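You operate a simulated robot arm through the tools that you are given. There is no shell and no other tool. Be economical: measure what you need, move in short steps, check, and stop when the job is done.

The job below is to be done with a simulated robot arm. You get a single attempt, and the scene is never put back.

JOB
Unscrew the plug from the brass block, screw the eye bolt into the steel block.
Fine: the screw plug stands in its holder; then both blocks go into the green tray.

The check looks at the end state, three seconds after you hand in, the way a careful person would. Anything else that was tipped, shoved, dropped, spilled or broken makes it a failure.

ROBOT AND FRAMES
A 7-joint arm with a two-finger parallel gripper, fixed in place. Base frame: the origin is at the foot of the arm, x ahead of it, y to its left, z up; the work surface is at about z = 88. Lengths are in cm, angles in degrees, forces in N, time in s.
With the tool pointing down near the work surface it reaches from about 24 to 68 cm from the base axis. Its first joint turns from -66.0 to 66.0 degrees. Payload 2.4 kg.
Tool frame: the origin (TCP) lies between the finger pads and is the grasp point; the fingertips stand 3 cm ahead of it; z points along the fingers, y is the line along which they close. The gripper opens to 9.4 cm. The fingers are 2.8 cm wide and 1 cm thick; the gripper's body (5 by 9.6 cm) begins 5.5 cm behind the TCP.
Orientation is that of the tool frame in the base frame, as a unit quaternion [w, x, y, z]. With the fingers straight down and closing along the base's y, the tool's x points along the base's -x, its y along +y and its z along -z.

CONTROLS
- The arm moves only by the tool arm_command. Its argument "series" is a list that holds one entry, the list of rows, each a list of 7 numbers: the finger opening in cm, from 0 to 9.4, then the shift along the tool's x, y, z in units of 50 mm (1.0 is 50 mm), then the turn, a rotation vector about the tool's x, y, z in units of 4 degrees (1.0 is 4 degrees). In form: [[[claw, x, y, z, rx, ry, rz], ...]]. A call has 1 to 10 rows; each row shifts and turns the commanded pose from where the row before left it, along the tool's axes as they then stand. A call with a number of a shift or a turn outside -1 to 1 is refused whole. Each row takes 0.2 s and may step no farther than 5 cm and 8.6 degrees from the row before; otherwise, or with a gripper value out of range, the whole call is refused. A pose out of reach is approached as far as the arm can. The call stops where the force on the tool passes 50 N (or 10 N more than at its start, if that is more) or the arm is blocked; 0.2 s more then pass. Each finger travels about 15.3 cm/s and halts on what it meets, pressing with about 22 N; the grip force reading is that of the motor and also rises with nothing between the fingers. The clock runs only during rows and for 0.2 s after the last one: add rows that do not move to give the fingers time. It gives the time, the measured TCP pose, the force on the tool (base axes), the opening and the grip force at its end, in the units of the frame above (readings bear some noise), and new pictures: "show" is both (left out), scene, wrist or none.
- Cameras (640 x 400 px; columns grow to the right, rows downward): "scene" is fixed at [3.62, 47.47, 144.19]; the picture's right is [-0.77, -0.64, 0.00], its down [-0.37, 0.45, -0.81] and it looks along [0.52, -0.62, -0.58] (base axes); focal length 358 px, centre (320, 200). "wrist" rides on the gripper at [7.6, 1.4, -10.2] in the tool frame; the picture's right is [-0.18, 0.98, 0.00], its down [-0.75, -0.14, -0.64] and it looks along [-0.63, -0.12, 0.77] (tool axes); focal length 243 px, centre (320, 200). There is no depth. A picture from a camera that has moved, and an enlarged one, comes with that camera's place and axes in the base frame and with its lens.
- close_up(camera, box): a new picture of the part [left, top, right, bottom] of that camera's present view, enlarged. It takes no simulated time.
- hand_in(): hands the job in; it is judged then, once.

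Work in short steps. Places have to be worked out from the pictures, the camera data and where the tool is seen: move nearer, look again, correct. Check each grasp and each placing, and mend what went wrong. You have 120 turns and 170 pictures in all, those below and enlarged ones among them. Open the gripper and draw the arm clear of the work before you hand the job in, unless the task says otherwise; then end with one line.

The tools are called after "Emit:" as a command line: name --argument value ..., lists and objects as JSON in quotes. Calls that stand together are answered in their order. arm_command: Moves the arm, as the interface text tells. Its arguments: {"type":"object","properties":{"series":{"type":"array","items":{"type":"array","items":{"type":"array","items":{"type":"number"}}}},"show":{"type":"string","enum":["both","scene","wrist","none"]}},"required":["series"]} The other tools are called the same way: close_up (camera, box) takes an enlarged picture of a part of a camera's view; hand_in () hands the job in.

At the start:

```text
clock: 0.0
tcp_pos: [39.27, -9.77, 118.86]
orientation: [-0.001, 0.0, 1.0, 0.0]
contact_force: [1.2, 0.2, 0.4]
width: 9.41
gripper_force: 0.1
```

scene: 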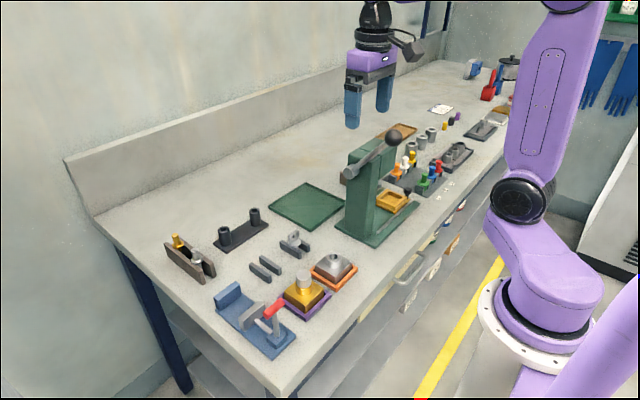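
wrist: 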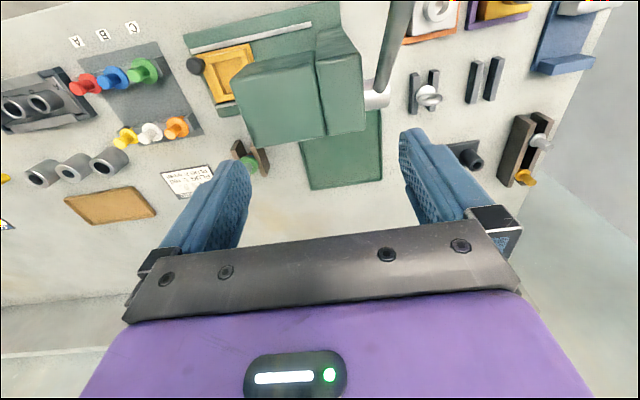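

I begin by enlarging the part of the scene that holds the blocks, plug, holder, eye bolt and tray.

Emit:
close_up --camera "scene" --box '[150, 180, 370, 360]'

Emit:
close_up --camera "wrist" --box '[380, 0, 620, 200]'

```text
2.22 times, centred on (260, 270) of scene
camera zoom: at [3.62, 47.47, 144.19], right [-0.77, -0.64, 0.0], down [-0.37, 0.45, -0.81], along [0.52, -0.62, -0.58], focal length 794 px, centre (453, 44)
```

zoom: 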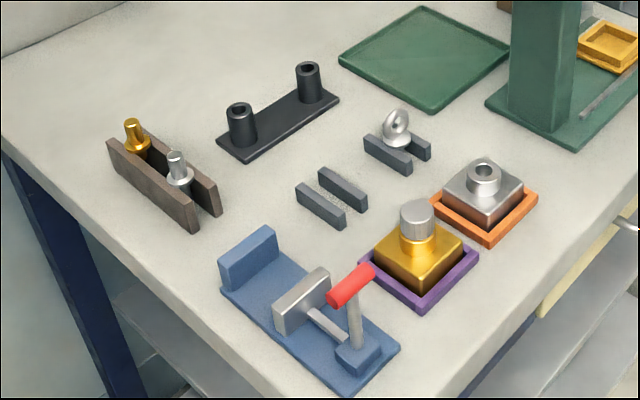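

```text
2.00 times, centred on (500, 100) of wrist
camera zoom: at [31.49, -8.27, 129.19], right [0.18, 0.98, 0.0], down [0.75, -0.14, 0.64], along [0.63, -0.12, -0.77], focal length 485 px, centre (-40, 400)
```

zoom: 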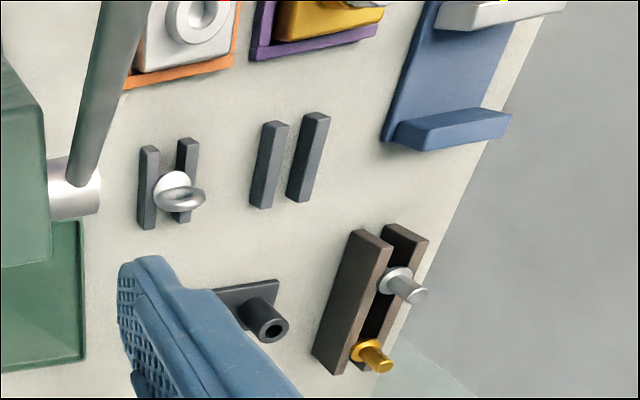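

The plug sits in the brass block near (34,16) and the empty rail pair near (46,15). The steel block is near (34,7), the eye bolt near (46,6), and the tray covers about x 48–62, y −16 to −1. I'll rise over the press lever and move above the blocks for a closer look.

Emit:
arm_command --series '[[[9.4, 0, 0, -1, 0, 0, 0], [9.4, -1, 0, 0, 0, 0, 0], [9.4, 0, 1, 0, 0, 0, 0], [9.4, 0, 1, 0, 0, 0, 0], [9.4, 0, 1, 0, 0, 0, 0], [9.4, 0, 1, 0, 0, 0, 0], [9.4, 0.6, 0.4, 0, 0, 0, 0], [9.4, 0.6, 0, 0.6, 0, 0, 0], [9.4, 0, 0, 0.6, 0, 0, 0], [9.4, 0, 0, 0, 0, 0, 0]]]'

```text
clock: 2.2
tcp_pos: [38.11, 12.14, 118.01]
orientation: [0.0, -0.001, 1.0, 0.0]
contact_force: [0.5, -0.1, 0.7]
width: 9.41
gripper_force: 0.0
camera wrist: at [30.41, 13.7, 128.14], right [0.18, 0.98, 0.0], down [0.75, -0.14, 0.64], along [0.63, -0.12, -0.77], focal length 243 px, centre (320, 200)
```

scene: 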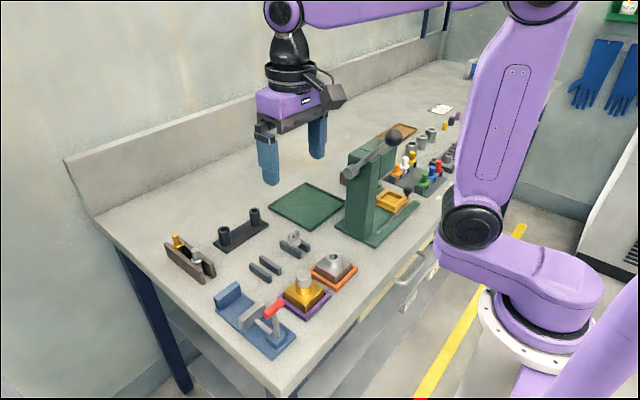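
wrist: 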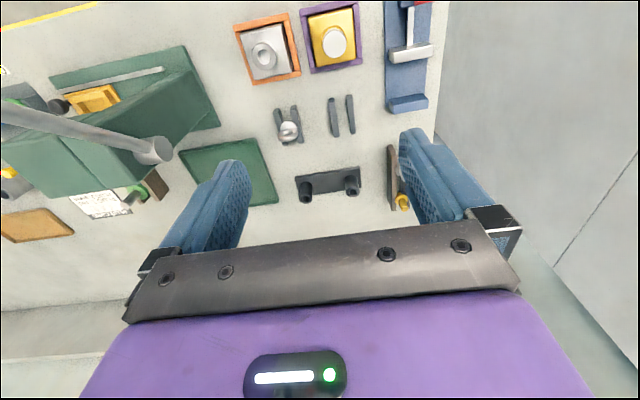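

The view is clear, so I'll enlarge both blocks and rails from the wrist camera.

Emit:
close_up --camera "wrist" --box '[220, 0, 380, 100]'

Emit:
close_up --camera "wrist" --box '[250, 80, 380, 160]'

Emit:
close_up --camera "scene" --box '[240, 220, 370, 320]'

```text
4.00 times, centred on (300, 50) of wrist
camera zoom: at [30.41, 13.7, 128.14], right [0.18, 0.98, 0.0], down [0.75, -0.14, 0.64], along [0.63, -0.12, -0.77], focal length 970 px, centre (400, 800)
```

zoom: 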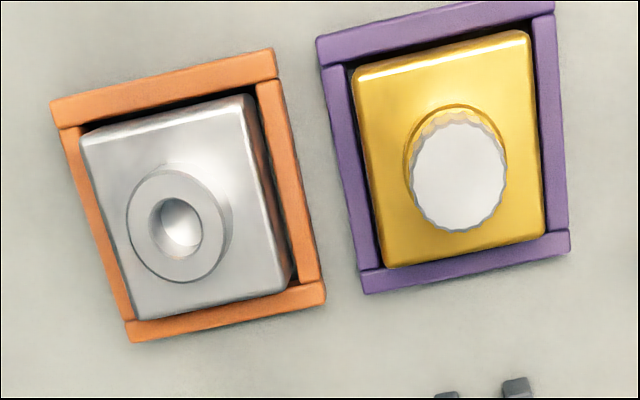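

```text
4.92 times, centred on (315, 120) of wrist
camera zoom: at [30.41, 13.7, 128.14], right [0.18, 0.98, 0.0], down [0.75, -0.14, 0.64], along [0.63, -0.12, -0.77], focal length 1194 px, centre (345, 594)
```

zoom: 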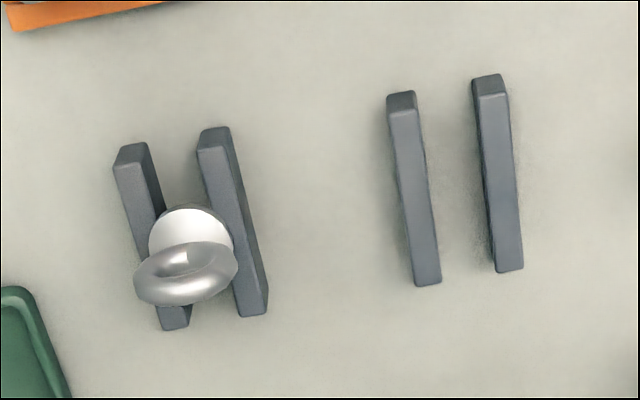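

```text
4.00 times, centred on (305, 270) of scene
camera zoom: at [3.62, 47.47, 144.19], right [-0.77, -0.64, 0.0], down [-0.37, 0.45, -0.81], along [0.52, -0.62, -0.58], focal length 1430 px, centre (380, -80)
```

zoom: 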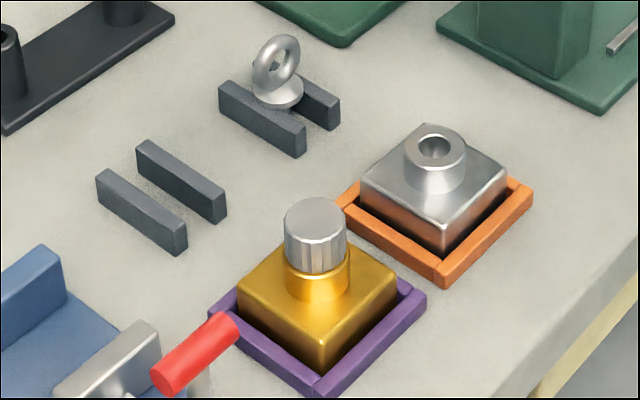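

Triangulation from both cameras puts the plug head top at about (35.1, 14.5, 95) with a diameter of about 2.7, and the brass boss below it tops out near z 92.8. I'll move above it with the gripper narrowed to 5 and wind the wrist back (tool +z) on the way down, to leave room for unscrewing.

Emit:
arm_command --series '[[[5, 0.6, 0.47, 0, 0, 0, 0], [5, 0, 0, 0.8, 0, 0, 1], [5, 0, 0, 0.8, 0, 0, 1], [5, 0, 0, 0.8, 0, 0, 1], [5, 0, 0, 0.2, 0, 0, 1], [5, 0, 0, 0, 0, 0, 1], [5, 0, 0, 0, 0, 0, 1], [5, 0, 0, 0, 0, 0, 1], [5, 0, 0, 0, 0, 0, 1], [5, 0, 0, 0, 0, 0, 1]]]'

Emit:
close_up --camera "wrist" --box '[220, 50, 420, 200]'

```text
clock: 4.4
tcp_pos: [35.19, 14.68, 105.03]
orientation: [0.0, 0.31, 0.951, 0.0]
contact_force: [0.2, 0.0, 0.6]
width: 5.02
gripper_force: 0.0
camera wrist: at [29.81, 20.3, 115.2], right [0.73, 0.69, 0.0], down [0.53, -0.56, 0.64], along [0.44, -0.47, -0.77], focal length 243 px, centre (320, 200)
```

scene: 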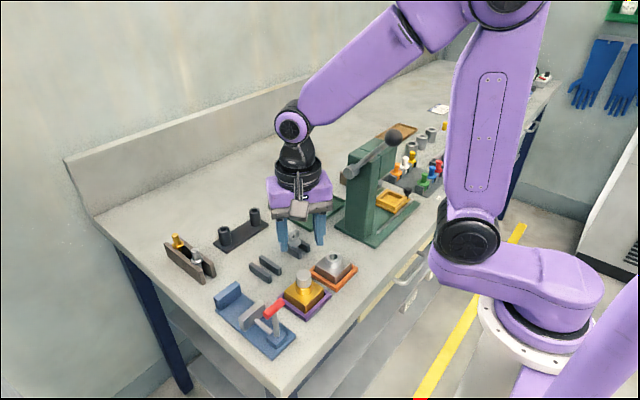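
wrist: 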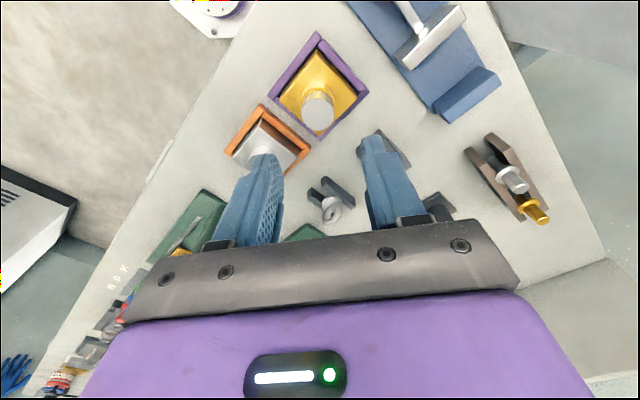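

```text
2.67 times, centred on (320, 125) of wrist
camera zoom: at [29.81, 20.3, 115.2], right [0.73, 0.69, 0.0], down [0.53, -0.56, 0.64], along [0.44, -0.47, -0.77], focal length 647 px, centre (320, 400)
```

zoom: 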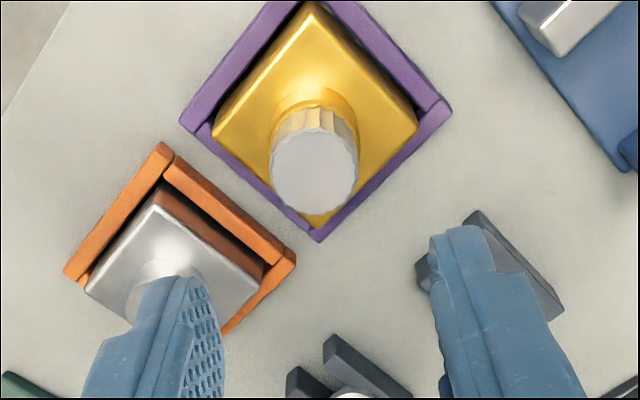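

The plug lies within about 2 mm of the tool axis. I'll keep winding back while descending to TCP z ≈ 96.1, so the tips end near 93.1, just above the boss.

Emit:
arm_command --series '[[[5, 0, 0, 0, 0, 0, 1], [5, 0, 0, 0, 0, 0, 1], [5, 0, 0, 0, 0, 0, 1], [5, 0, 0, 0, 0, 0, 1], [5, 0, 0, 0.3, 0, 0, 1], [5, 0, 0, 0.3, 0, 0, 1], [5, 0, 0, 0.3, 0, 0, 1], [5, 0, 0, 0.3, 0, 0, 1], [5, 0, 0, 0.3, 0, 0, 1], [5, 0, 0, 0.28, 0, 0, 1]]]'

Emit:
close_up --camera "scene" --box '[240, 220, 370, 320]'

```text
clock: 6.6
tcp_pos: [35.3, 14.57, 96.11]
orientation: [0.0, 0.616, 0.787, -0.001]
contact_force: [0.7, -0.4, 0.8]
width: 4.97
gripper_force: 0.0
camera wrist: at [34.7, 22.37, 106.31], right [1.0, 0.06, 0.0], down [0.04, -0.77, 0.64], along [0.04, -0.64, -0.77], focal length 243 px, centre (320, 200)
```

scene: 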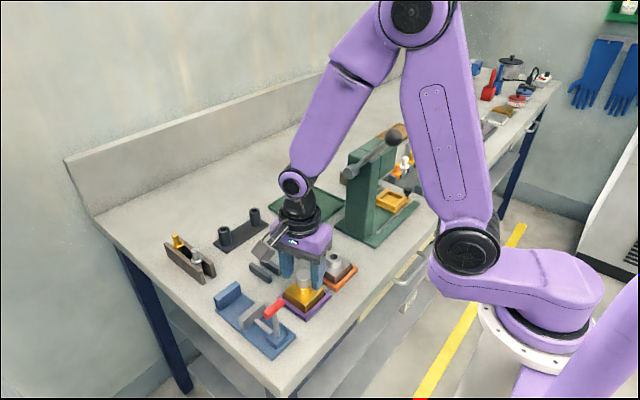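
wrist: 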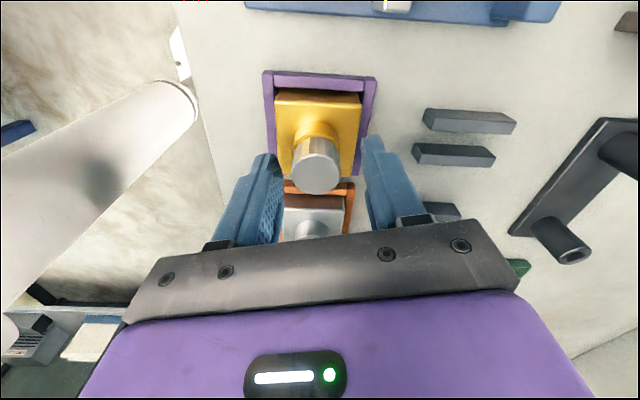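

```text
4.00 times, centred on (305, 270) of scene
camera zoom: at [3.62, 47.47, 144.19], right [-0.77, -0.64, 0.0], down [-0.37, 0.45, -0.81], along [0.52, -0.62, -0.58], focal length 1430 px, centre (380, -80)
```

zoom: 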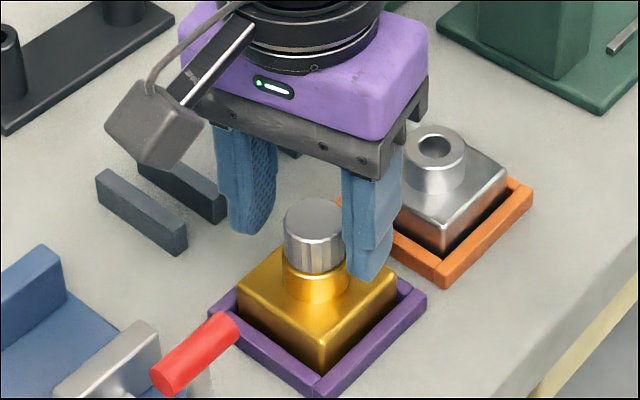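

The fingers straddle the head with the tips above the boss. I'll shift about 3 mm to centre and close gently on the head.

Emit:
arm_command --series '[[[5, 0.05, -0.04, 0, 0, 0, 0], [3.2, 0, 0, 0, 0, 0, 0], [2, 0, 0, 0, 0, 0, 0], [2, 0, 0, 0, 0, 0, 0], [2, 0, 0, 0, 0, 0, 0]]]'

Emit:
close_up --camera "scene" --box '[240, 220, 370, 320]'

```text
clock: 7.8
tcp_pos: [34.91, 14.72, 96.13]
orientation: [0.0, 0.616, 0.788, 0.0]
contact_force: [-2.2, -1.1, 0.3]
width: 2.68
gripper_force: 22.0
camera wrist: at [34.43, 22.55, 106.3], right [1.0, 0.06, 0.0], down [0.05, -0.77, 0.64], along [0.04, -0.64, -0.77], focal length 243 px, centre (320, 200)
```

scene: 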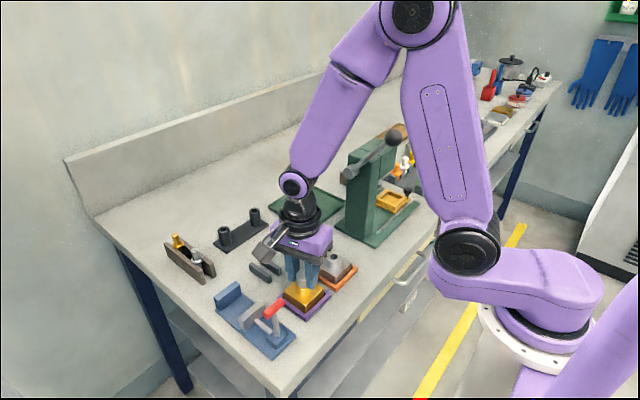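
wrist: 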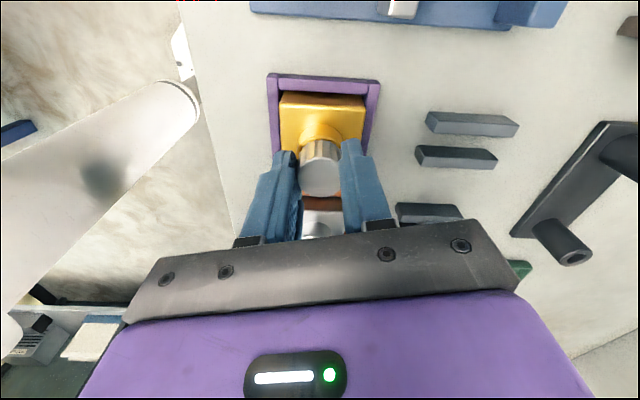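

```text
4.00 times, centred on (305, 270) of scene
camera zoom: at [3.62, 47.46, 144.19], right [-0.77, -0.64, 0.0], down [-0.37, 0.45, -0.81], along [0.52, -0.62, -0.58], focal length 1430 px, centre (380, -80)
```

zoom: 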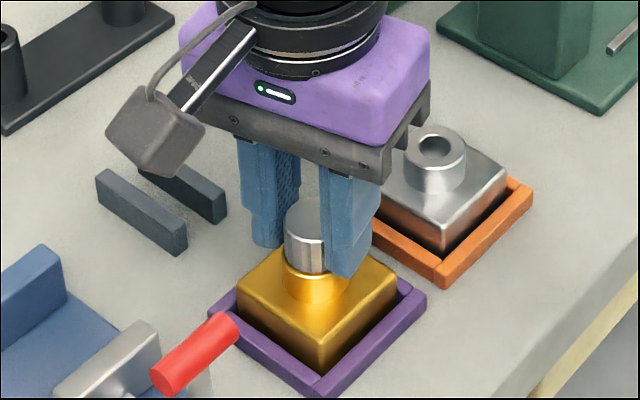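

The head is gripped at a width of 2.68. I'll turn 40° counter-clockwise (tool −z) without lifting and watch the force.

Emit:
arm_command --series '[[[2, 0, 0, 0, 0, 0, -1], [2, 0, 0, 0, 0, 0, -1], [2, 0, 0, 0, 0, 0, -1], [2, 0, 0, 0, 0, 0, -1], [2, 0, 0, 0, 0, 0, -1], [2, 0, 0, 0, 0, 0, -1], [2, 0, 0, 0, 0, 0, -1], [2, 0, 0, 0, 0, 0, -1], [2, 0, 0, 0, 0, 0, -1], [2, 0, 0, 0, 0, 0, -1]]]' --show "wrist"

Emit:
close_up --camera "scene" --box '[240, 220, 370, 320]'

```text
clock: 10.0
tcp_pos: [34.86, 14.68, 95.9]
orientation: [0.0, 0.308, 0.951, 0.0]
contact_force: [-3.2, -0.9, 1.9]
width: 2.67
gripper_force: 22.1
camera wrist: at [29.5, 20.44, 106.32], right [0.73, 0.69, 0.0], down [0.53, -0.56, 0.64], along [0.44, -0.47, -0.77], focal length 243 px, centre (320, 200)
```

wrist: 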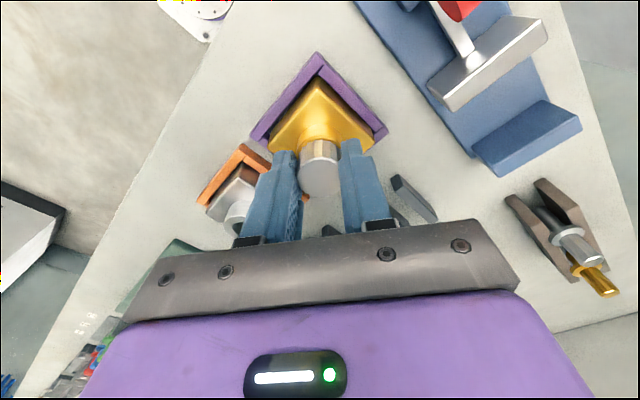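

```text
4.00 times, centred on (305, 270) of scene
camera zoom: at [3.61, 47.46, 144.19], right [-0.77, -0.64, 0.0], down [-0.37, 0.45, -0.81], along [0.52, -0.62, -0.58], focal length 1430 px, centre (380, -80)
```

zoom: 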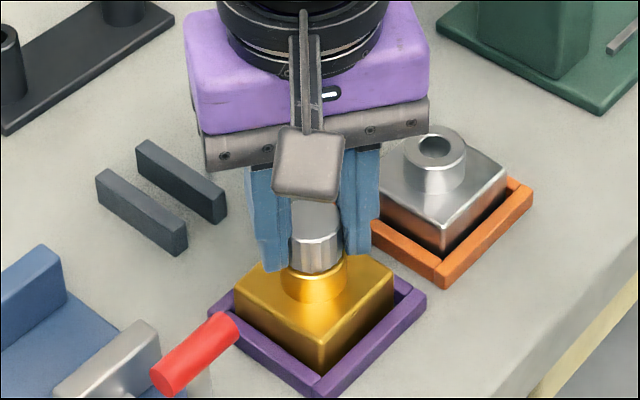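

The turn was smooth with only small forces, so I'll continue another 40°.

Emit:
arm_command --series '[[[2, 0, 0, 0, 0, 0, -1], [2, 0, 0, 0, 0, 0, -1], [2, 0, 0, 0, 0, 0, -1], [2, 0, 0, 0, 0, 0, -1], [2, 0, 0, 0, 0, 0, -1], [2, 0, 0, 0, 0, 0, -1], [2, 0, 0, 0, 0, 0, -1], [2, 0, 0, 0, 0, 0, -1], [2, 0, 0, 0, 0, 0, -1], [2, 0, 0, 0, 0, 0, -1]]]' --show "none"

Emit:
arm_command --series '[[[2, 0, 0, 0, 0, 0, -1], [2, 0, 0, 0, 0, 0, -1], [2, 0, 0, 0, 0, 0, -1], [2, 0, 0, 0, 0, 0, -1], [2, 0, 0, 0, 0, 0, -1], [2, 0, 0, 0, 0, 0, -1], [2, 0, 0, 0, 0, 0, -1], [2, 0, 0, 0, 0, 0, -1], [2, 0, 0, 0, 0, 0, -1], [2, 0, 0, 0, 0, 0, -1]]]' --show "none"

Emit:
close_up --camera "scene" --box '[240, 220, 370, 320]'

```text
clock: 12.2
tcp_pos: [34.92, 14.68, 96.16]
orientation: [-0.001, -0.035, 0.999, 0.0]
contact_force: [-8.8, -17.3, 19.8]
width: 2.68
gripper_force: 21.9
```

```text
clock: 14.4
tcp_pos: [34.91, 14.61, 96.08]
orientation: [-0.001, -0.375, 0.927, -0.001]
contact_force: [-2.6, -23.7, 17.3]
width: 2.7
gripper_force: 21.8
```

```text
4.00 times, centred on (305, 270) of scene
camera zoom: at [3.59, 47.39, 144.21], right [-0.77, -0.64, 0.0], down [-0.37, 0.45, -0.81], along [0.52, -0.62, -0.58], focal length 1430 px, centre (380, -80)
```

zoom: 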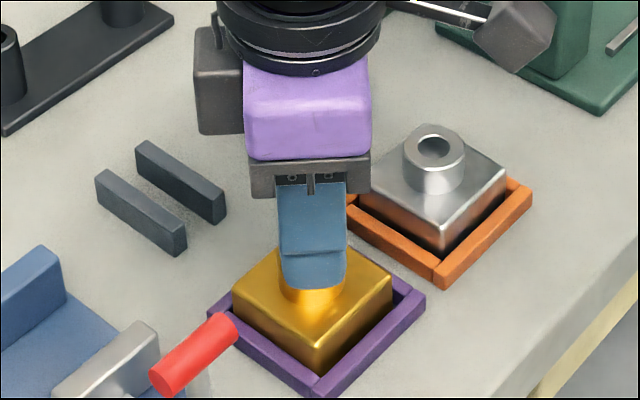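

The upward force shows the plug is rising with the thread. I'll keep turning, adding a small lift per row.

Emit:
arm_command --series '[[[2, 0, 0, -0.004, 0, 0, -1], [2, 0, 0, -0.002, 0, 0, -1], [2, 0, 0, -0.002, 0, 0, -1], [2, 0, 0, -0.002, 0, 0, -1], [2, 0, 0, -0.002, 0, 0, -1], [2, 0, 0, -0.002, 0, 0, -1], [2, 0, 0, -0.002, 0, 0, -1], [2, 0, 0, -0.002, 0, 0, -1], [2, 0, 0, -0.002, 0, 0, -1], [2, 0, 0, -0.002, 0, 0, -1]]]' --show "none"

Emit:
arm_command --series '[[[2, 0, 0, -0.002, 0, 0, -1], [2, 0, 0, -0.002, 0, 0, -1], [2, 0, 0, -0.002, 0, 0, -1], [2, 0, 0, -0.002, 0, 0, -1], [2, 0, 0, -0.002, 0, 0, -1], [2, 0, 0, -0.002, 0, 0, -1], [2, 0, 0, -0.002, 0, 0, -1], [2, 0, 0, -0.002, 0, 0, -1], [2, 0, 0, -0.002, 0, 0, -1], [2, 0, 0, -0.002, 0, 0, -1]]]' --show "wrist"

Emit:
close_up --camera "scene" --box '[240, 220, 370, 320]'

```text
clock: 16.6
tcp_pos: [34.98, 14.81, 96.18]
orientation: [0.001, -0.67, 0.742, 0.0]
contact_force: [11.2, -16.6, 9.7]
width: 2.66
gripper_force: 22.0
```

```text
clock: 18.8
tcp_pos: [34.86, 14.79, 96.23]
orientation: [0.0, 0.883, -0.469, 0.0]
contact_force: [5.6, -5.6, 4.2]
width: 2.68
gripper_force: 22.4
camera wrist: at [37.93, 7.72, 106.51], right [-0.92, -0.4, 0.0], down [-0.31, 0.7, 0.64], along [-0.26, 0.59, -0.77], focal length 243 px, centre (320, 200)
```

wrist: 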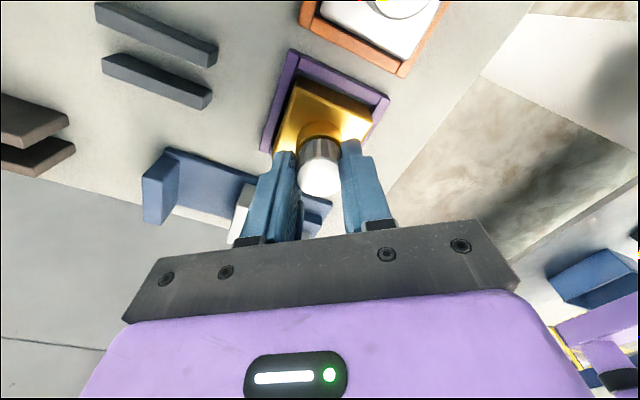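

```text
4.00 times, centred on (305, 270) of scene
camera zoom: at [3.63, 47.45, 144.19], right [-0.77, -0.64, 0.0], down [-0.37, 0.45, -0.81], along [0.52, -0.62, -0.58], focal length 1430 px, centre (380, -80)
```

zoom: 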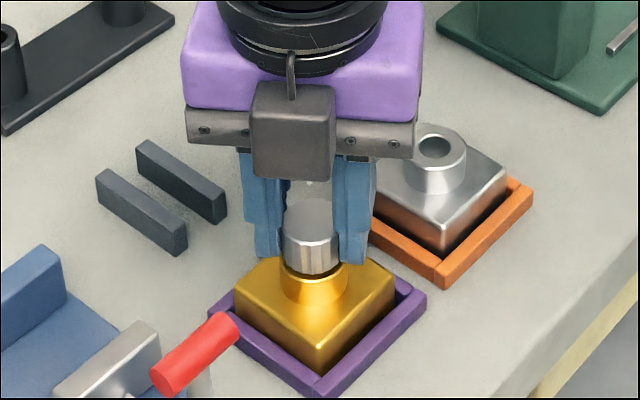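

Yaw is now about +124° and a dark gap seems to be opening under the head. I'll continue turning.

Emit:
arm_command --series '[[[2, 0, 0, -0.002, 0, 0, -1], [2, 0, 0, -0.002, 0, 0, -1], [2, 0, 0, -0.002, 0, 0, -1], [2, 0, 0, -0.002, 0, 0, -1], [2, 0, 0, -0.002, 0, 0, -1], [2, 0, 0, -0.002, 0, 0, -1], [2, 0, 0, -0.002, 0, 0, -1], [2, 0, 0, -0.002, 0, 0, -1], [2, 0, 0, -0.002, 0, 0, -1], [2, 0, 0, -0.002, 0, 0, -1]]]' --show "none"

Emit:
close_up --camera "scene" --box '[265, 245, 345, 295]'

```text
clock: 21.0
tcp_pos: [34.91, 14.71, 96.3]
orientation: [0.001, 0.991, -0.137, 0.0]
contact_force: [-3.4, -0.6, -0.7]
width: 2.67
gripper_force: 22.4
```

```text
8.00 times, centred on (305, 270) of scene
camera zoom: at [3.61, 47.46, 144.19], right [-0.77, -0.64, 0.0], down [-0.37, 0.45, -0.81], along [0.52, -0.62, -0.58], focal length 2860 px, centre (440, -360)
```

zoom: 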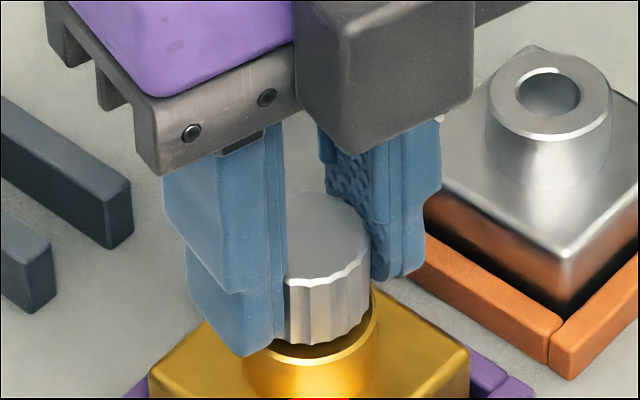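

The head has risen clear of the boss rim and the force is near zero. I'll turn another 40° with a bit more lift, to see whether it is free.

Emit:
arm_command --series '[[[2, 0, 0, -0.004, 0, 0, -1], [2, 0, 0, -0.004, 0, 0, -1], [2, 0, 0, -0.004, 0, 0, -1], [2, 0, 0, -0.004, 0, 0, -1], [2, 0, 0, -0.004, 0, 0, -1], [2, 0, 0, -0.004, 0, 0, -1], [2, 0, 0, -0.004, 0, 0, -1], [2, 0, 0, -0.004, 0, 0, -1], [2, 0, 0, -0.004, 0, 0, -1], [2, 0, 0, -0.004, 0, 0, -1]]]' --show "none"

Emit:
close_up --camera "scene" --box '[265, 245, 345, 295]'

```text
clock: 23.2
tcp_pos: [34.94, 14.7, 96.71]
orientation: [0.0, 0.978, 0.209, -0.001]
contact_force: [1.0, -4.4, -7.2]
width: 2.67
gripper_force: 21.9
```

```text
8.00 times, centred on (305, 270) of scene
camera zoom: at [3.63, 47.46, 144.19], right [-0.77, -0.64, 0.0], down [-0.37, 0.45, -0.81], along [0.52, -0.62, -0.58], focal length 2860 px, centre (440, -360)
```

zoom: 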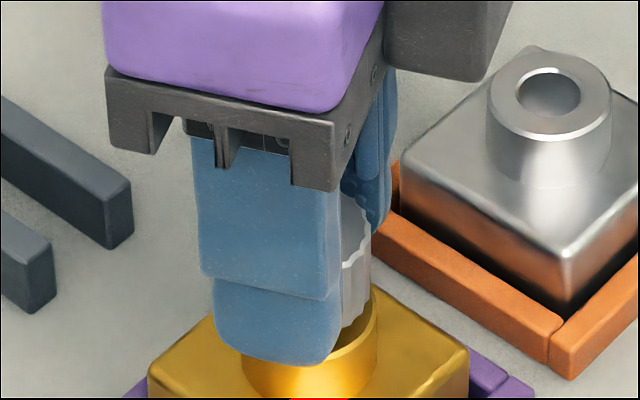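

A slight downward pull of 7 N means it is still engaged or the lift is too fast. I'll turn another 40° without lift.

Emit:
arm_command --series '[[[2, 0, 0, 0, 0, 0, -1], [2, 0, 0, 0, 0, 0, -1], [2, 0, 0, 0, 0, 0, -1], [2, 0, 0, 0, 0, 0, -1], [2, 0, 0, 0, 0, 0, -1], [2, 0, 0, 0, 0, 0, -1], [2, 0, 0, 0, 0, 0, -1], [2, 0, 0, 0, 0, 0, -1], [2, 0, 0, 0, 0, 0, -1], [2, 0, 0, 0, 0, 0, -1]]]' --show "none"

Emit:
close_up --camera "scene" --box '[265, 245, 345, 295]'

```text
clock: 24.2
tcp_pos: [34.11, 15.18, 96.92]
orientation: [0.0, 0.945, 0.326, 0.009]
contact_force: [8.1, -9.8, 8.5]
width: 2.93
gripper_force: 8.2
out of reach, approached as far as the arm can: row 3, 4, 5
stopped in row 5: the force on the tool passed its limit (the readings are from after the stop); the commanded pose is now the measured one
```

```text
8.00 times, centred on (305, 270) of scene
camera zoom: at [3.64, 47.43, 144.2], right [-0.77, -0.64, 0.0], down [-0.37, 0.45, -0.81], along [0.52, -0.62, -0.58], focal length 2860 px, centre (440, -360)
```

zoom: 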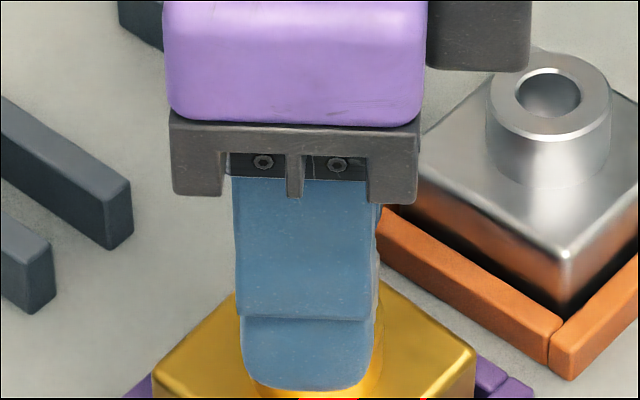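

The wrist reached its joint limit near +215° yaw. I'll open and look.

Emit:
arm_command --series '[[[5, 0, 0, 0, 0, 0, 0], [5, 0, 0, -0.2, 0, 0, 0.5], [5, 0, 0, -0.4, 0, 0, 1], [5, 0, 0, -0.4, 0, 0, 1], [5, 0, 0, 0, 0, 0, 1]]]'

Emit:
close_up --camera "scene" --box '[265, 245, 345, 295]'

```text
clock: 25.4
tcp_pos: [33.92, 15.36, 101.94]
orientation: [-0.002, 0.978, 0.208, 0.008]
contact_force: [0.0, 0.2, 0.4]
width: 5.02
gripper_force: 0.0
camera wrist: at [41.16, 17.21, 112.22], right [0.23, -0.97, 0.0], down [-0.76, -0.18, 0.63], along [-0.61, -0.15, -0.78], focal length 243 px, centre (320, 200)
```

scene: 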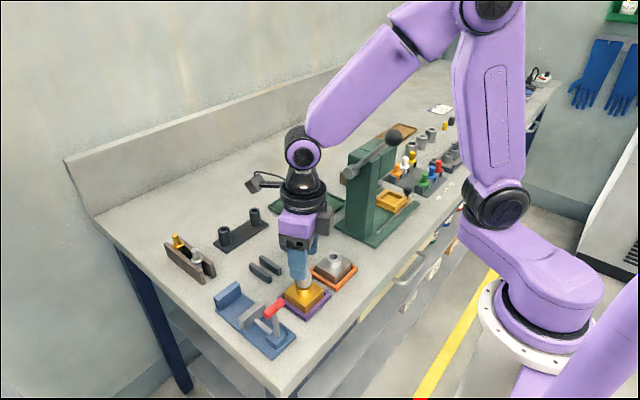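
wrist: 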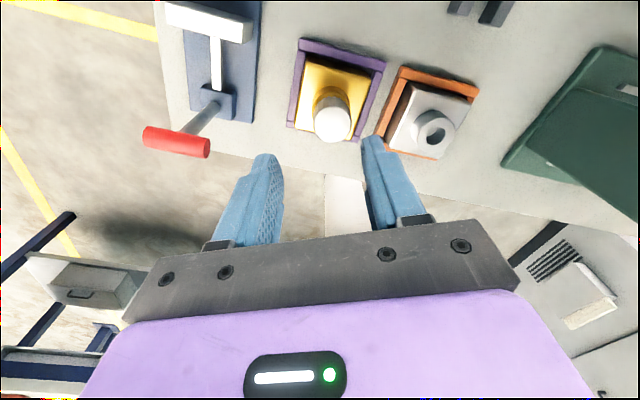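

```text
8.00 times, centred on (305, 270) of scene
camera zoom: at [3.62, 47.47, 144.19], right [-0.77, -0.64, 0.0], down [-0.37, 0.45, -0.81], along [0.52, -0.62, -0.58], focal length 2860 px, centre (440, -360)
```

zoom: 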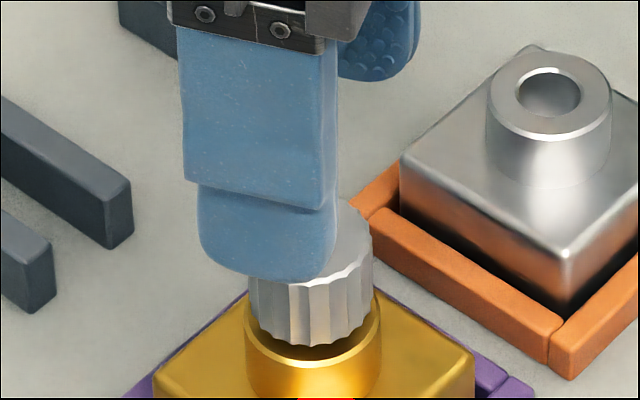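

The head is still seated, raised a little. I'll fix the roughly 1° tool tilt, recentre over the plug at (35.1, 14.75), grip, and gently test-pull.

Emit:
arm_command --series '[[[5, 0, 0, 0, 0, -0.235, 0], [5, 0.17, 0.207, 0, 0, 0, 0], [5, 0, 0, 0.4, 0, 0, 0], [5, 0, 0, 0.4, 0, 0, 0], [5, 0, 0, 0.32, 0, 0, 0], [2, 0, 0, 0, 0, 0, 0], [2, 0, 0, 0, 0, 0, 0], [2, 0, 0, 0, 0, 0, 0], [2, 0, 0, -0.02, 0, 0, 0], [2, 0, 0, -0.02, 0, 0, 0]]]' --show "wrist"

Emit:
close_up --camera "scene" --box '[240, 220, 370, 320]'

```text
clock: 27.6
tcp_pos: [35.13, 14.69, 96.42]
orientation: [0.001, 0.978, 0.209, 0.0]
contact_force: [-0.3, 0.2, -5.2]
width: 2.69
gripper_force: 22.1
camera wrist: at [42.57, 16.59, 106.65], right [0.23, -0.97, 0.0], down [-0.75, -0.18, 0.64], along [-0.62, -0.15, -0.77], focal length 243 px, centre (320, 200)
```

wrist: 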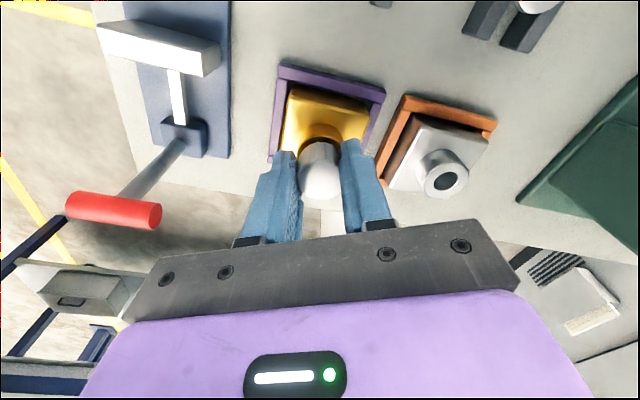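

```text
4.00 times, centred on (305, 270) of scene
camera zoom: at [3.63, 47.47, 144.19], right [-0.77, -0.64, 0.0], down [-0.37, 0.45, -0.81], along [0.52, -0.62, -0.58], focal length 1430 px, centre (380, -80)
```

zoom: 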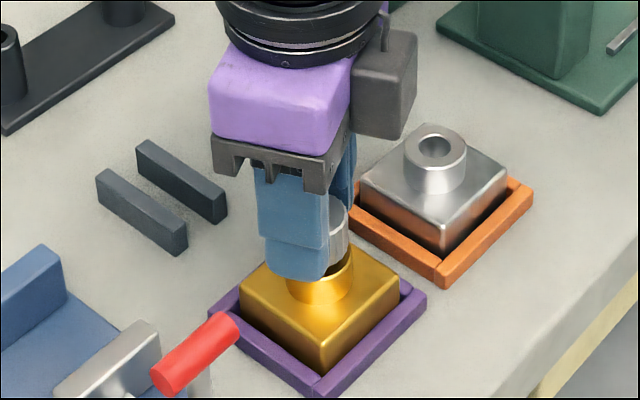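

The pull is only 5 N so far, so I'll lift another 3 mm and see whether the force climbs.

Emit:
arm_command --series '[[[2, 0, 0, -0.02, 0, 0, 0], [2, 0, 0, -0.02, 0, 0, 0], [2, 0, 0, -0.02, 0, 0, 0]]]' --show "none"

Emit:
close_up --camera "scene" --box '[240, 220, 370, 320]'

```text
clock: 28.4
tcp_pos: [35.12, 14.67, 96.61]
orientation: [0.0, 0.978, 0.21, 0.0]
contact_force: [0.5, -0.1, -5.9]
width: 2.69
gripper_force: 21.7
```

```text
4.00 times, centred on (305, 270) of scene
camera zoom: at [3.63, 47.47, 144.19], right [-0.77, -0.64, 0.0], down [-0.37, 0.45, -0.81], along [0.52, -0.62, -0.58], focal length 1430 px, centre (380, -80)
```

zoom: 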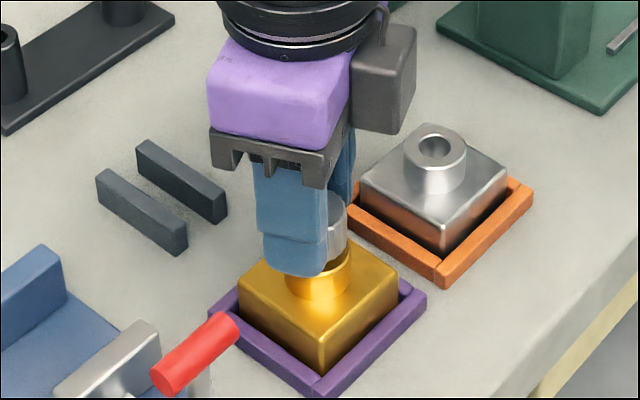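

The force stays flat at about 6 N and the block rises with the plug, so it is still threaded. I'll lower it back, open, and wind the wrist back around the head.

Emit:
arm_command --series '[[[2, 0, 0, 0.03, 0, 0, 0], [2, 0, 0, 0.03, 0, 0, 0], [2, 0, 0, 0.02, 0, 0, 0], [4, 0, 0, 0, 0, 0, 0], [5, 0, 0, 0, 0, 0, 0], [5, 0, 0, 0, 0, 0, 1], [5, 0, 0, 0, 0, 0, 1], [5, 0, 0, 0, 0, 0, 1], [5, 0, 0, 0, 0, 0, 1], [5, 0, 0, 0, 0, 0, 1]]]' --show "none"

Emit:
arm_command --series '[[[5, 0, 0, 0, 0, 0, 1], [5, 0, 0, 0, 0, 0, 1], [5, 0, 0, 0, 0, 0, 1], [5, 0, 0, 0, 0, 0, 1], [5, 0, 0, 0, 0, 0, 1], [5, 0, 0, 0, 0, 0, 1], [5, 0, 0, 0, 0, 0, 1], [5, 0, 0, 0, 0, 0, 1], [5, 0, 0, 0, 0, 0, 1], [5, 0, 0, 0, 0, 0, 1]]]' --show "none"

Emit:
arm_command --series '[[[5, 0, 0, 0, 0, 0, 1], [5, 0, 0, 0, 0, 0, 1], [5, 0, 0, 0, 0, 0, 1], [5, 0, 0, 0, 0, 0, 1], [5, 0, 0, 0, 0, 0, 1], [5, 0, 0, 0, 0, 0, 1], [5, 0, 0, 0, 0, 0, 1], [5, 0, 0, 0, 0, 0, 1], [5, 0, 0, 0, 0, 0, 1], [5, 0, 0, 0, 0, 0, 1]]]' --show "none"

Emit:
close_up --camera "scene" --box '[240, 220, 370, 320]'

```text
clock: 30.6
tcp_pos: [35.18, 14.7, 96.34]
orientation: [0.0, 0.999, 0.036, 0.001]
contact_force: [-0.1, 0.2, 0.0]
width: 5.01
gripper_force: 0.1
```

```text
clock: 32.8
tcp_pos: [35.16, 14.72, 96.38]
orientation: [0.0, 0.951, -0.309, 0.001]
contact_force: [0.3, -0.6, 0.1]
width: 5.0
gripper_force: 0.1
```

```text
clock: 35.0
tcp_pos: [35.17, 14.77, 96.31]
orientation: [0.0, 0.789, -0.614, 0.001]
contact_force: [-0.7, 0.4, 0.1]
width: 4.99
gripper_force: 0.1
```

```text
4.00 times, centred on (305, 270) of scene
camera zoom: at [3.62, 47.47, 144.19], right [-0.77, -0.64, 0.0], down [-0.37, 0.45, -0.81], along [0.52, -0.62, -0.58], focal length 1430 px, centre (380, -80)
```

zoom: 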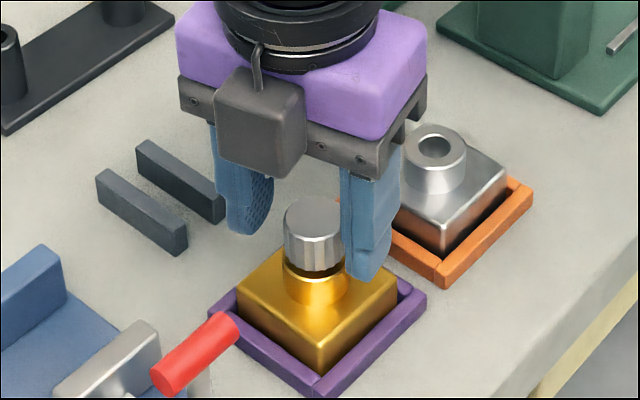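

The plug head is visibly standing higher with a dark gap below. I'll keep winding back around it.

Emit:
arm_command --series '[[[5, 0, 0, 0, 0, 0, 1], [5, 0, 0, 0, 0, 0, 1], [5, 0, 0, 0, 0, 0, 1], [5, 0, 0, 0, 0, 0, 1], [5, 0, 0, 0, 0, 0, 1], [5, 0, 0, 0, 0, 0, 1], [5, 0, 0, 0, 0, 0, 1], [5, 0, 0, 0, 0, 0, 1], [5, 0, 0, 0, 0, 0, 1], [5, 0, 0, 0, 0, 0, 1]]]' --show "none"

Emit:
arm_command --series '[[[5, 0, 0, 0, 0, 0, 1], [5, 0, 0, 0, 0, 0, 1], [5, 0, 0, 0, 0, 0, 1], [5, 0, 0, 0, 0, 0, 1], [5, 0, 0, 0, 0, 0, 1], [5, 0, 0, 0, 0, 0, 1], [5, 0, 0, 0, 0, 0, 1], [5, 0, 0, 0, 0, 0, 1], [5, 0, 0, 0, 0, 0, 1], [5, 0, 0, 0, 0, 0, 1]]]' --show "none"

Emit:
arm_command --series '[[[5, 0, 0, 0, 0, 0, 1], [5, 0, 0, 0, 0, 0, 1], [5, 0, 0, 0, 0, 0, 1], [5, 0, 0, 0, 0, 0, 1], [5, 0, 0, 0, 0, 0, 1], [5, 0, 0, 0, 0, 0, 1], [5, 0, 0, 0, 0, 0, 1], [5, 0, 0, 0, 0, 0, 1], [5, 0, 0, 0, 0, 0, 1], [5, 0, 0, 0, 0, 0, 1]]]' --show "none"

Emit:
arm_command --series '[[[5, 0, 0, 0, 0, 0, 1], [5, 0, 0, 0, 0, 0, 1], [5, 0, 0, 0, 0, 0, 1], [5, 0, 0, 0, 0, 0, 1], [5, 0, 0, 0, 0, 0, 1], [5, 0, 0, 0, 0, 0, 1], [5, 0, 0, 0, 0, 0, 1], [5, 0, 0, 0, 0, 0, 1], [5, 0, 0, 0, 0, 0, 1], [5, 0, 0, 0, 0, 0, 1]]]' --show "wrist"

```text
clock: 37.2
tcp_pos: [35.01, 14.82, 96.41]
orientation: [0.0, -0.53, 0.848, -0.001]
contact_force: [0.1, 0.2, 0.3]
width: 5.0
gripper_force: 0.1
```

```text
clock: 39.4
tcp_pos: [35.22, 14.75, 96.44]
orientation: [0.001, -0.208, 0.978, 0.0]
contact_force: [0.4, 0.1, -0.1]
width: 4.99
gripper_force: 0.1
```

```text
clock: 41.6
tcp_pos: [35.09, 14.7, 96.43]
orientation: [0.0, 0.139, 0.99, -0.001]
contact_force: [-0.4, -0.4, 0.0]
width: 5.02
gripper_force: 0.0
```

```text
clock: 43.8
tcp_pos: [35.19, 14.7, 96.37]
orientation: [0.001, 0.47, 0.883, 0.0]
contact_force: [-0.6, 0.3, 0.0]
width: 5.01
gripper_force: 0.0
camera wrist: at [31.97, 21.91, 106.57], right [0.92, 0.4, 0.0], down [0.3, -0.7, 0.64], along [0.26, -0.59, -0.77], focal length 243 px, centre (320, 200)
```

wrist: 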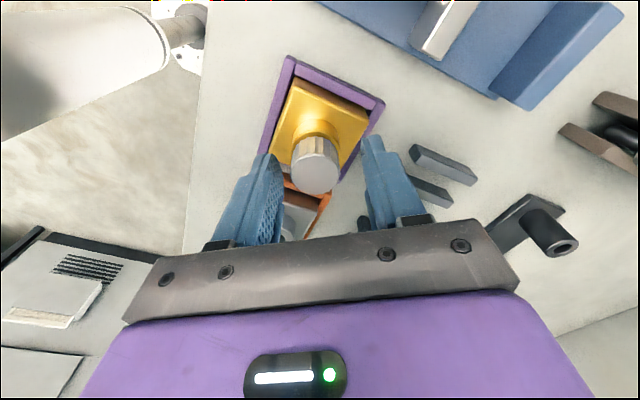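

Yaw is back to −56°. I'll recentre, grip, and turn again, lifting about 0.05 cm per 40° to match an estimated pitch near 0.47 cm/rev.

Emit:
arm_command --series '[[[5, 0.04, -0.03, 0, 0, 0, 0], [2, 0, 0, 0, 0, 0, 0], [2, 0, 0, 0, 0, 0, 0], [2, 0, 0, 0, 0, 0, 0], [2, 0, 0, -0.001, 0, 0, -1], [2, 0, 0, -0.001, 0, 0, -1], [2, 0, 0, -0.001, 0, 0, -1], [2, 0, 0, -0.001, 0, 0, -1], [2, 0, 0, -0.001, 0, 0, -1], [2, 0, 0, -0.001, 0, 0, -1]]]' --show "none"

Emit:
arm_command --series '[[[2, 0, 0, -0.001, 0, 0, -1], [2, 0, 0, -0.001, 0, 0, -1], [2, 0, 0, -0.001, 0, 0, -1], [2, 0, 0, -0.001, 0, 0, -1], [2, 0, 0, -0.001, 0, 0, -1], [2, 0, 0, -0.001, 0, 0, -1], [2, 0, 0, -0.001, 0, 0, -1], [2, 0, 0, -0.001, 0, 0, -1], [2, 0, 0, -0.001, 0, 0, -1], [2, 0, 0, -0.001, 0, 0, -1]]]' --show "none"

Emit:
arm_command --series '[[[2, 0, 0, -0.001, 0, 0, -1], [2, 0, 0, -0.001, 0, 0, -1], [2, 0, 0, -0.001, 0, 0, -1], [2, 0, 0, -0.001, 0, 0, -1], [2, 0, 0, -0.001, 0, 0, -1], [2, 0, 0, -0.001, 0, 0, -1], [2, 0, 0, -0.001, 0, 0, -1], [2, 0, 0, -0.001, 0, 0, -1], [2, 0, 0, -0.001, 0, 0, -1], [2, 0, 0, -0.001, 0, 0, -1]]]' --show "none"

Emit:
close_up --camera "scene" --box '[240, 220, 370, 320]'

```text
clock: 46.0
tcp_pos: [34.84, 14.88, 96.38]
orientation: [0.0, 0.273, 0.962, 0.0]
contact_force: [-1.4, -3.1, -0.7]
width: 2.7
gripper_force: 22.4
```

```text
clock: 48.2
tcp_pos: [34.85, 14.84, 96.57]
orientation: [0.0, -0.073, 0.997, -0.001]
contact_force: [-4.6, -11.9, 0.2]
width: 2.68
gripper_force: 22.3
```

```text
clock: 50.4
tcp_pos: [34.92, 14.72, 96.64]
orientation: [0.001, -0.41, 0.912, 0.0]
contact_force: [2.0, -4.3, -1.0]
width: 2.67
gripper_force: 22.6
```

```text
4.00 times, centred on (305, 270) of scene
camera zoom: at [3.63, 47.46, 144.19], right [-0.77, -0.64, 0.0], down [-0.37, 0.45, -0.81], along [0.52, -0.62, -0.58], focal length 1430 px, centre (380, -80)
```

zoom: 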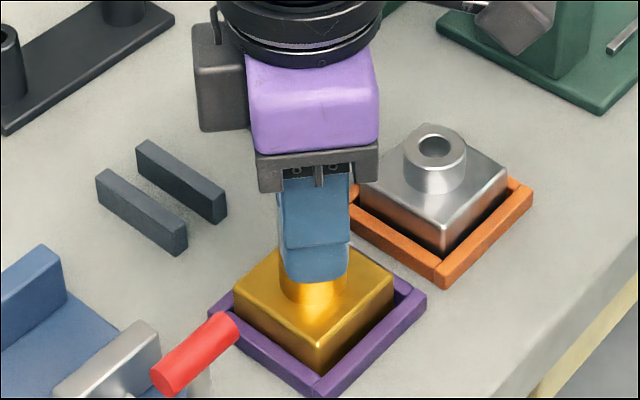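

The vertical force stays near zero, so the lift rate matches. I'll continue turning.

Emit:
arm_command --series '[[[2, 0, 0, -0.001, 0, 0, -1], [2, 0, 0, -0.001, 0, 0, -1], [2, 0, 0, -0.001, 0, 0, -1], [2, 0, 0, -0.001, 0, 0, -1], [2, 0, 0, -0.001, 0, 0, -1], [2, 0, 0, -0.001, 0, 0, -1], [2, 0, 0, -0.001, 0, 0, -1], [2, 0, 0, -0.001, 0, 0, -1], [2, 0, 0, -0.001, 0, 0, -1], [2, 0, 0, -0.001, 0, 0, -1]]]' --show "none"

Emit:
arm_command --series '[[[2, 0, 0, -0.001, 0, 0, -1], [2, 0, 0, -0.001, 0, 0, -1], [2, 0, 0, -0.001, 0, 0, -1], [2, 0, 0, -0.001, 0, 0, -1], [2, 0, 0, -0.001, 0, 0, -1], [2, 0, 0, -0.001, 0, 0, -1], [2, 0, 0, -0.001, 0, 0, -1], [2, 0, 0, -0.001, 0, 0, -1], [2, 0, 0, -0.001, 0, 0, -1], [2, 0, 0, -0.001, 0, 0, -1]]]' --show "none"

Emit:
arm_command --series '[[[2, 0, 0, -0.001, 0, 0, -1], [2, 0, 0, -0.001, 0, 0, -1], [2, 0, 0, -0.001, 0, 0, -1], [2, 0, 0, -0.001, 0, 0, -1], [2, 0, 0, -0.001, 0, 0, -1], [2, 0, 0, -0.001, 0, 0, -1], [2, 0, 0, -0.001, 0, 0, -1], [2, 0, 0, -0.001, 0, 0, -1], [2, 0, 0, -0.001, 0, 0, -1], [2, 0, 0, -0.001, 0, 0, -1]]]' --show "none"

Emit:
close_up --camera "scene" --box '[240, 220, 370, 320]'

```text
clock: 52.6
tcp_pos: [34.89, 14.83, 96.68]
orientation: [0.001, -0.696, 0.718, -0.001]
contact_force: [2.0, -3.6, -2.2]
width: 2.68
gripper_force: 21.8
```

```text
clock: 54.8
tcp_pos: [34.99, 14.7, 96.82]
orientation: [-0.001, 0.899, -0.437, 0.002]
contact_force: [3.7, -5.1, -0.4]
width: 2.69
gripper_force: 21.7
```

```text
clock: 57.0
tcp_pos: [34.98, 14.93, 96.93]
orientation: [0.0, 0.995, -0.103, 0.001]
contact_force: [1.7, -0.5, -0.8]
width: 2.71
gripper_force: 22.1
```

```text
4.00 times, centred on (305, 270) of scene
camera zoom: at [3.63, 47.46, 144.19], right [-0.77, -0.64, 0.0], down [-0.37, 0.45, -0.81], along [0.52, -0.62, -0.58], focal length 1430 px, centre (380, -80)
```

zoom: 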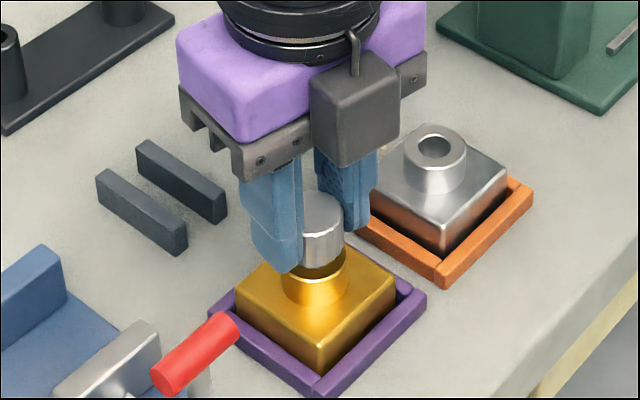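

The head is clearly higher now. I'll test-lift by 0.4 cm and check whether the block follows.

Emit:
arm_command --series '[[[2, 0, 0, -0.02, 0, 0, -1], [2, 0, 0, -0.02, 0, 0, -1], [2, 0, 0, -0.02, 0, 0, -1], [2, 0, 0, -0.02, 0, 0, -1], [2, 0, 0, 0, 0, 0, 0]]]' --show "wrist"

Emit:
close_up --camera "scene" --box '[240, 220, 370, 320]'

```text
clock: 58.2
tcp_pos: [34.88, 14.8, 97.32]
orientation: [0.0, 0.999, 0.037, 0.001]
contact_force: [0.0, -0.6, -1.4]
width: 2.67
gripper_force: 21.4
camera wrist: at [42.52, 14.06, 107.56], right [-0.11, -0.99, 0.0], down [-0.76, 0.09, 0.64], along [-0.64, 0.07, -0.77], focal length 243 px, centre (320, 200)
```

wrist: 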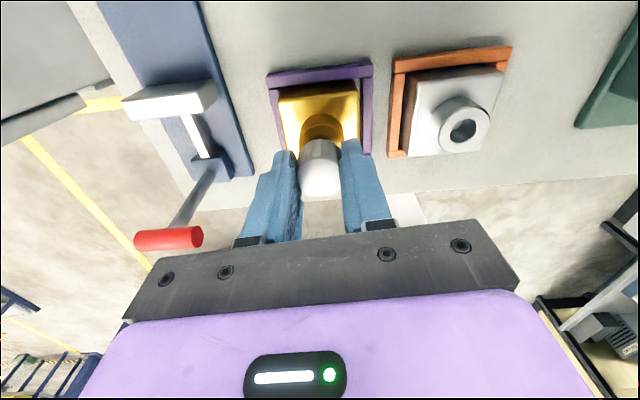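

```text
4.00 times, centred on (305, 270) of scene
camera zoom: at [3.62, 47.47, 144.19], right [-0.77, -0.64, 0.0], down [-0.37, 0.45, -0.81], along [0.52, -0.62, -0.58], focal length 1430 px, centre (380, -80)
```

zoom: 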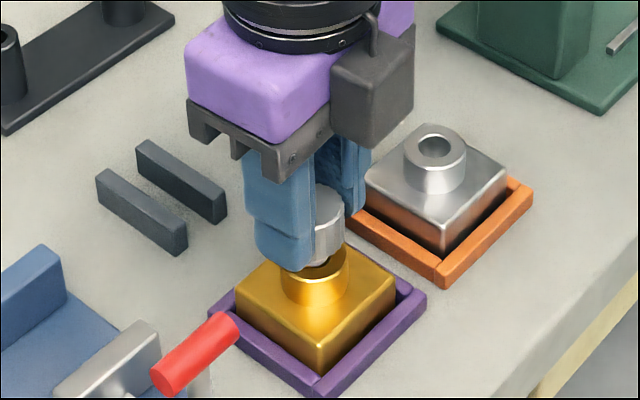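

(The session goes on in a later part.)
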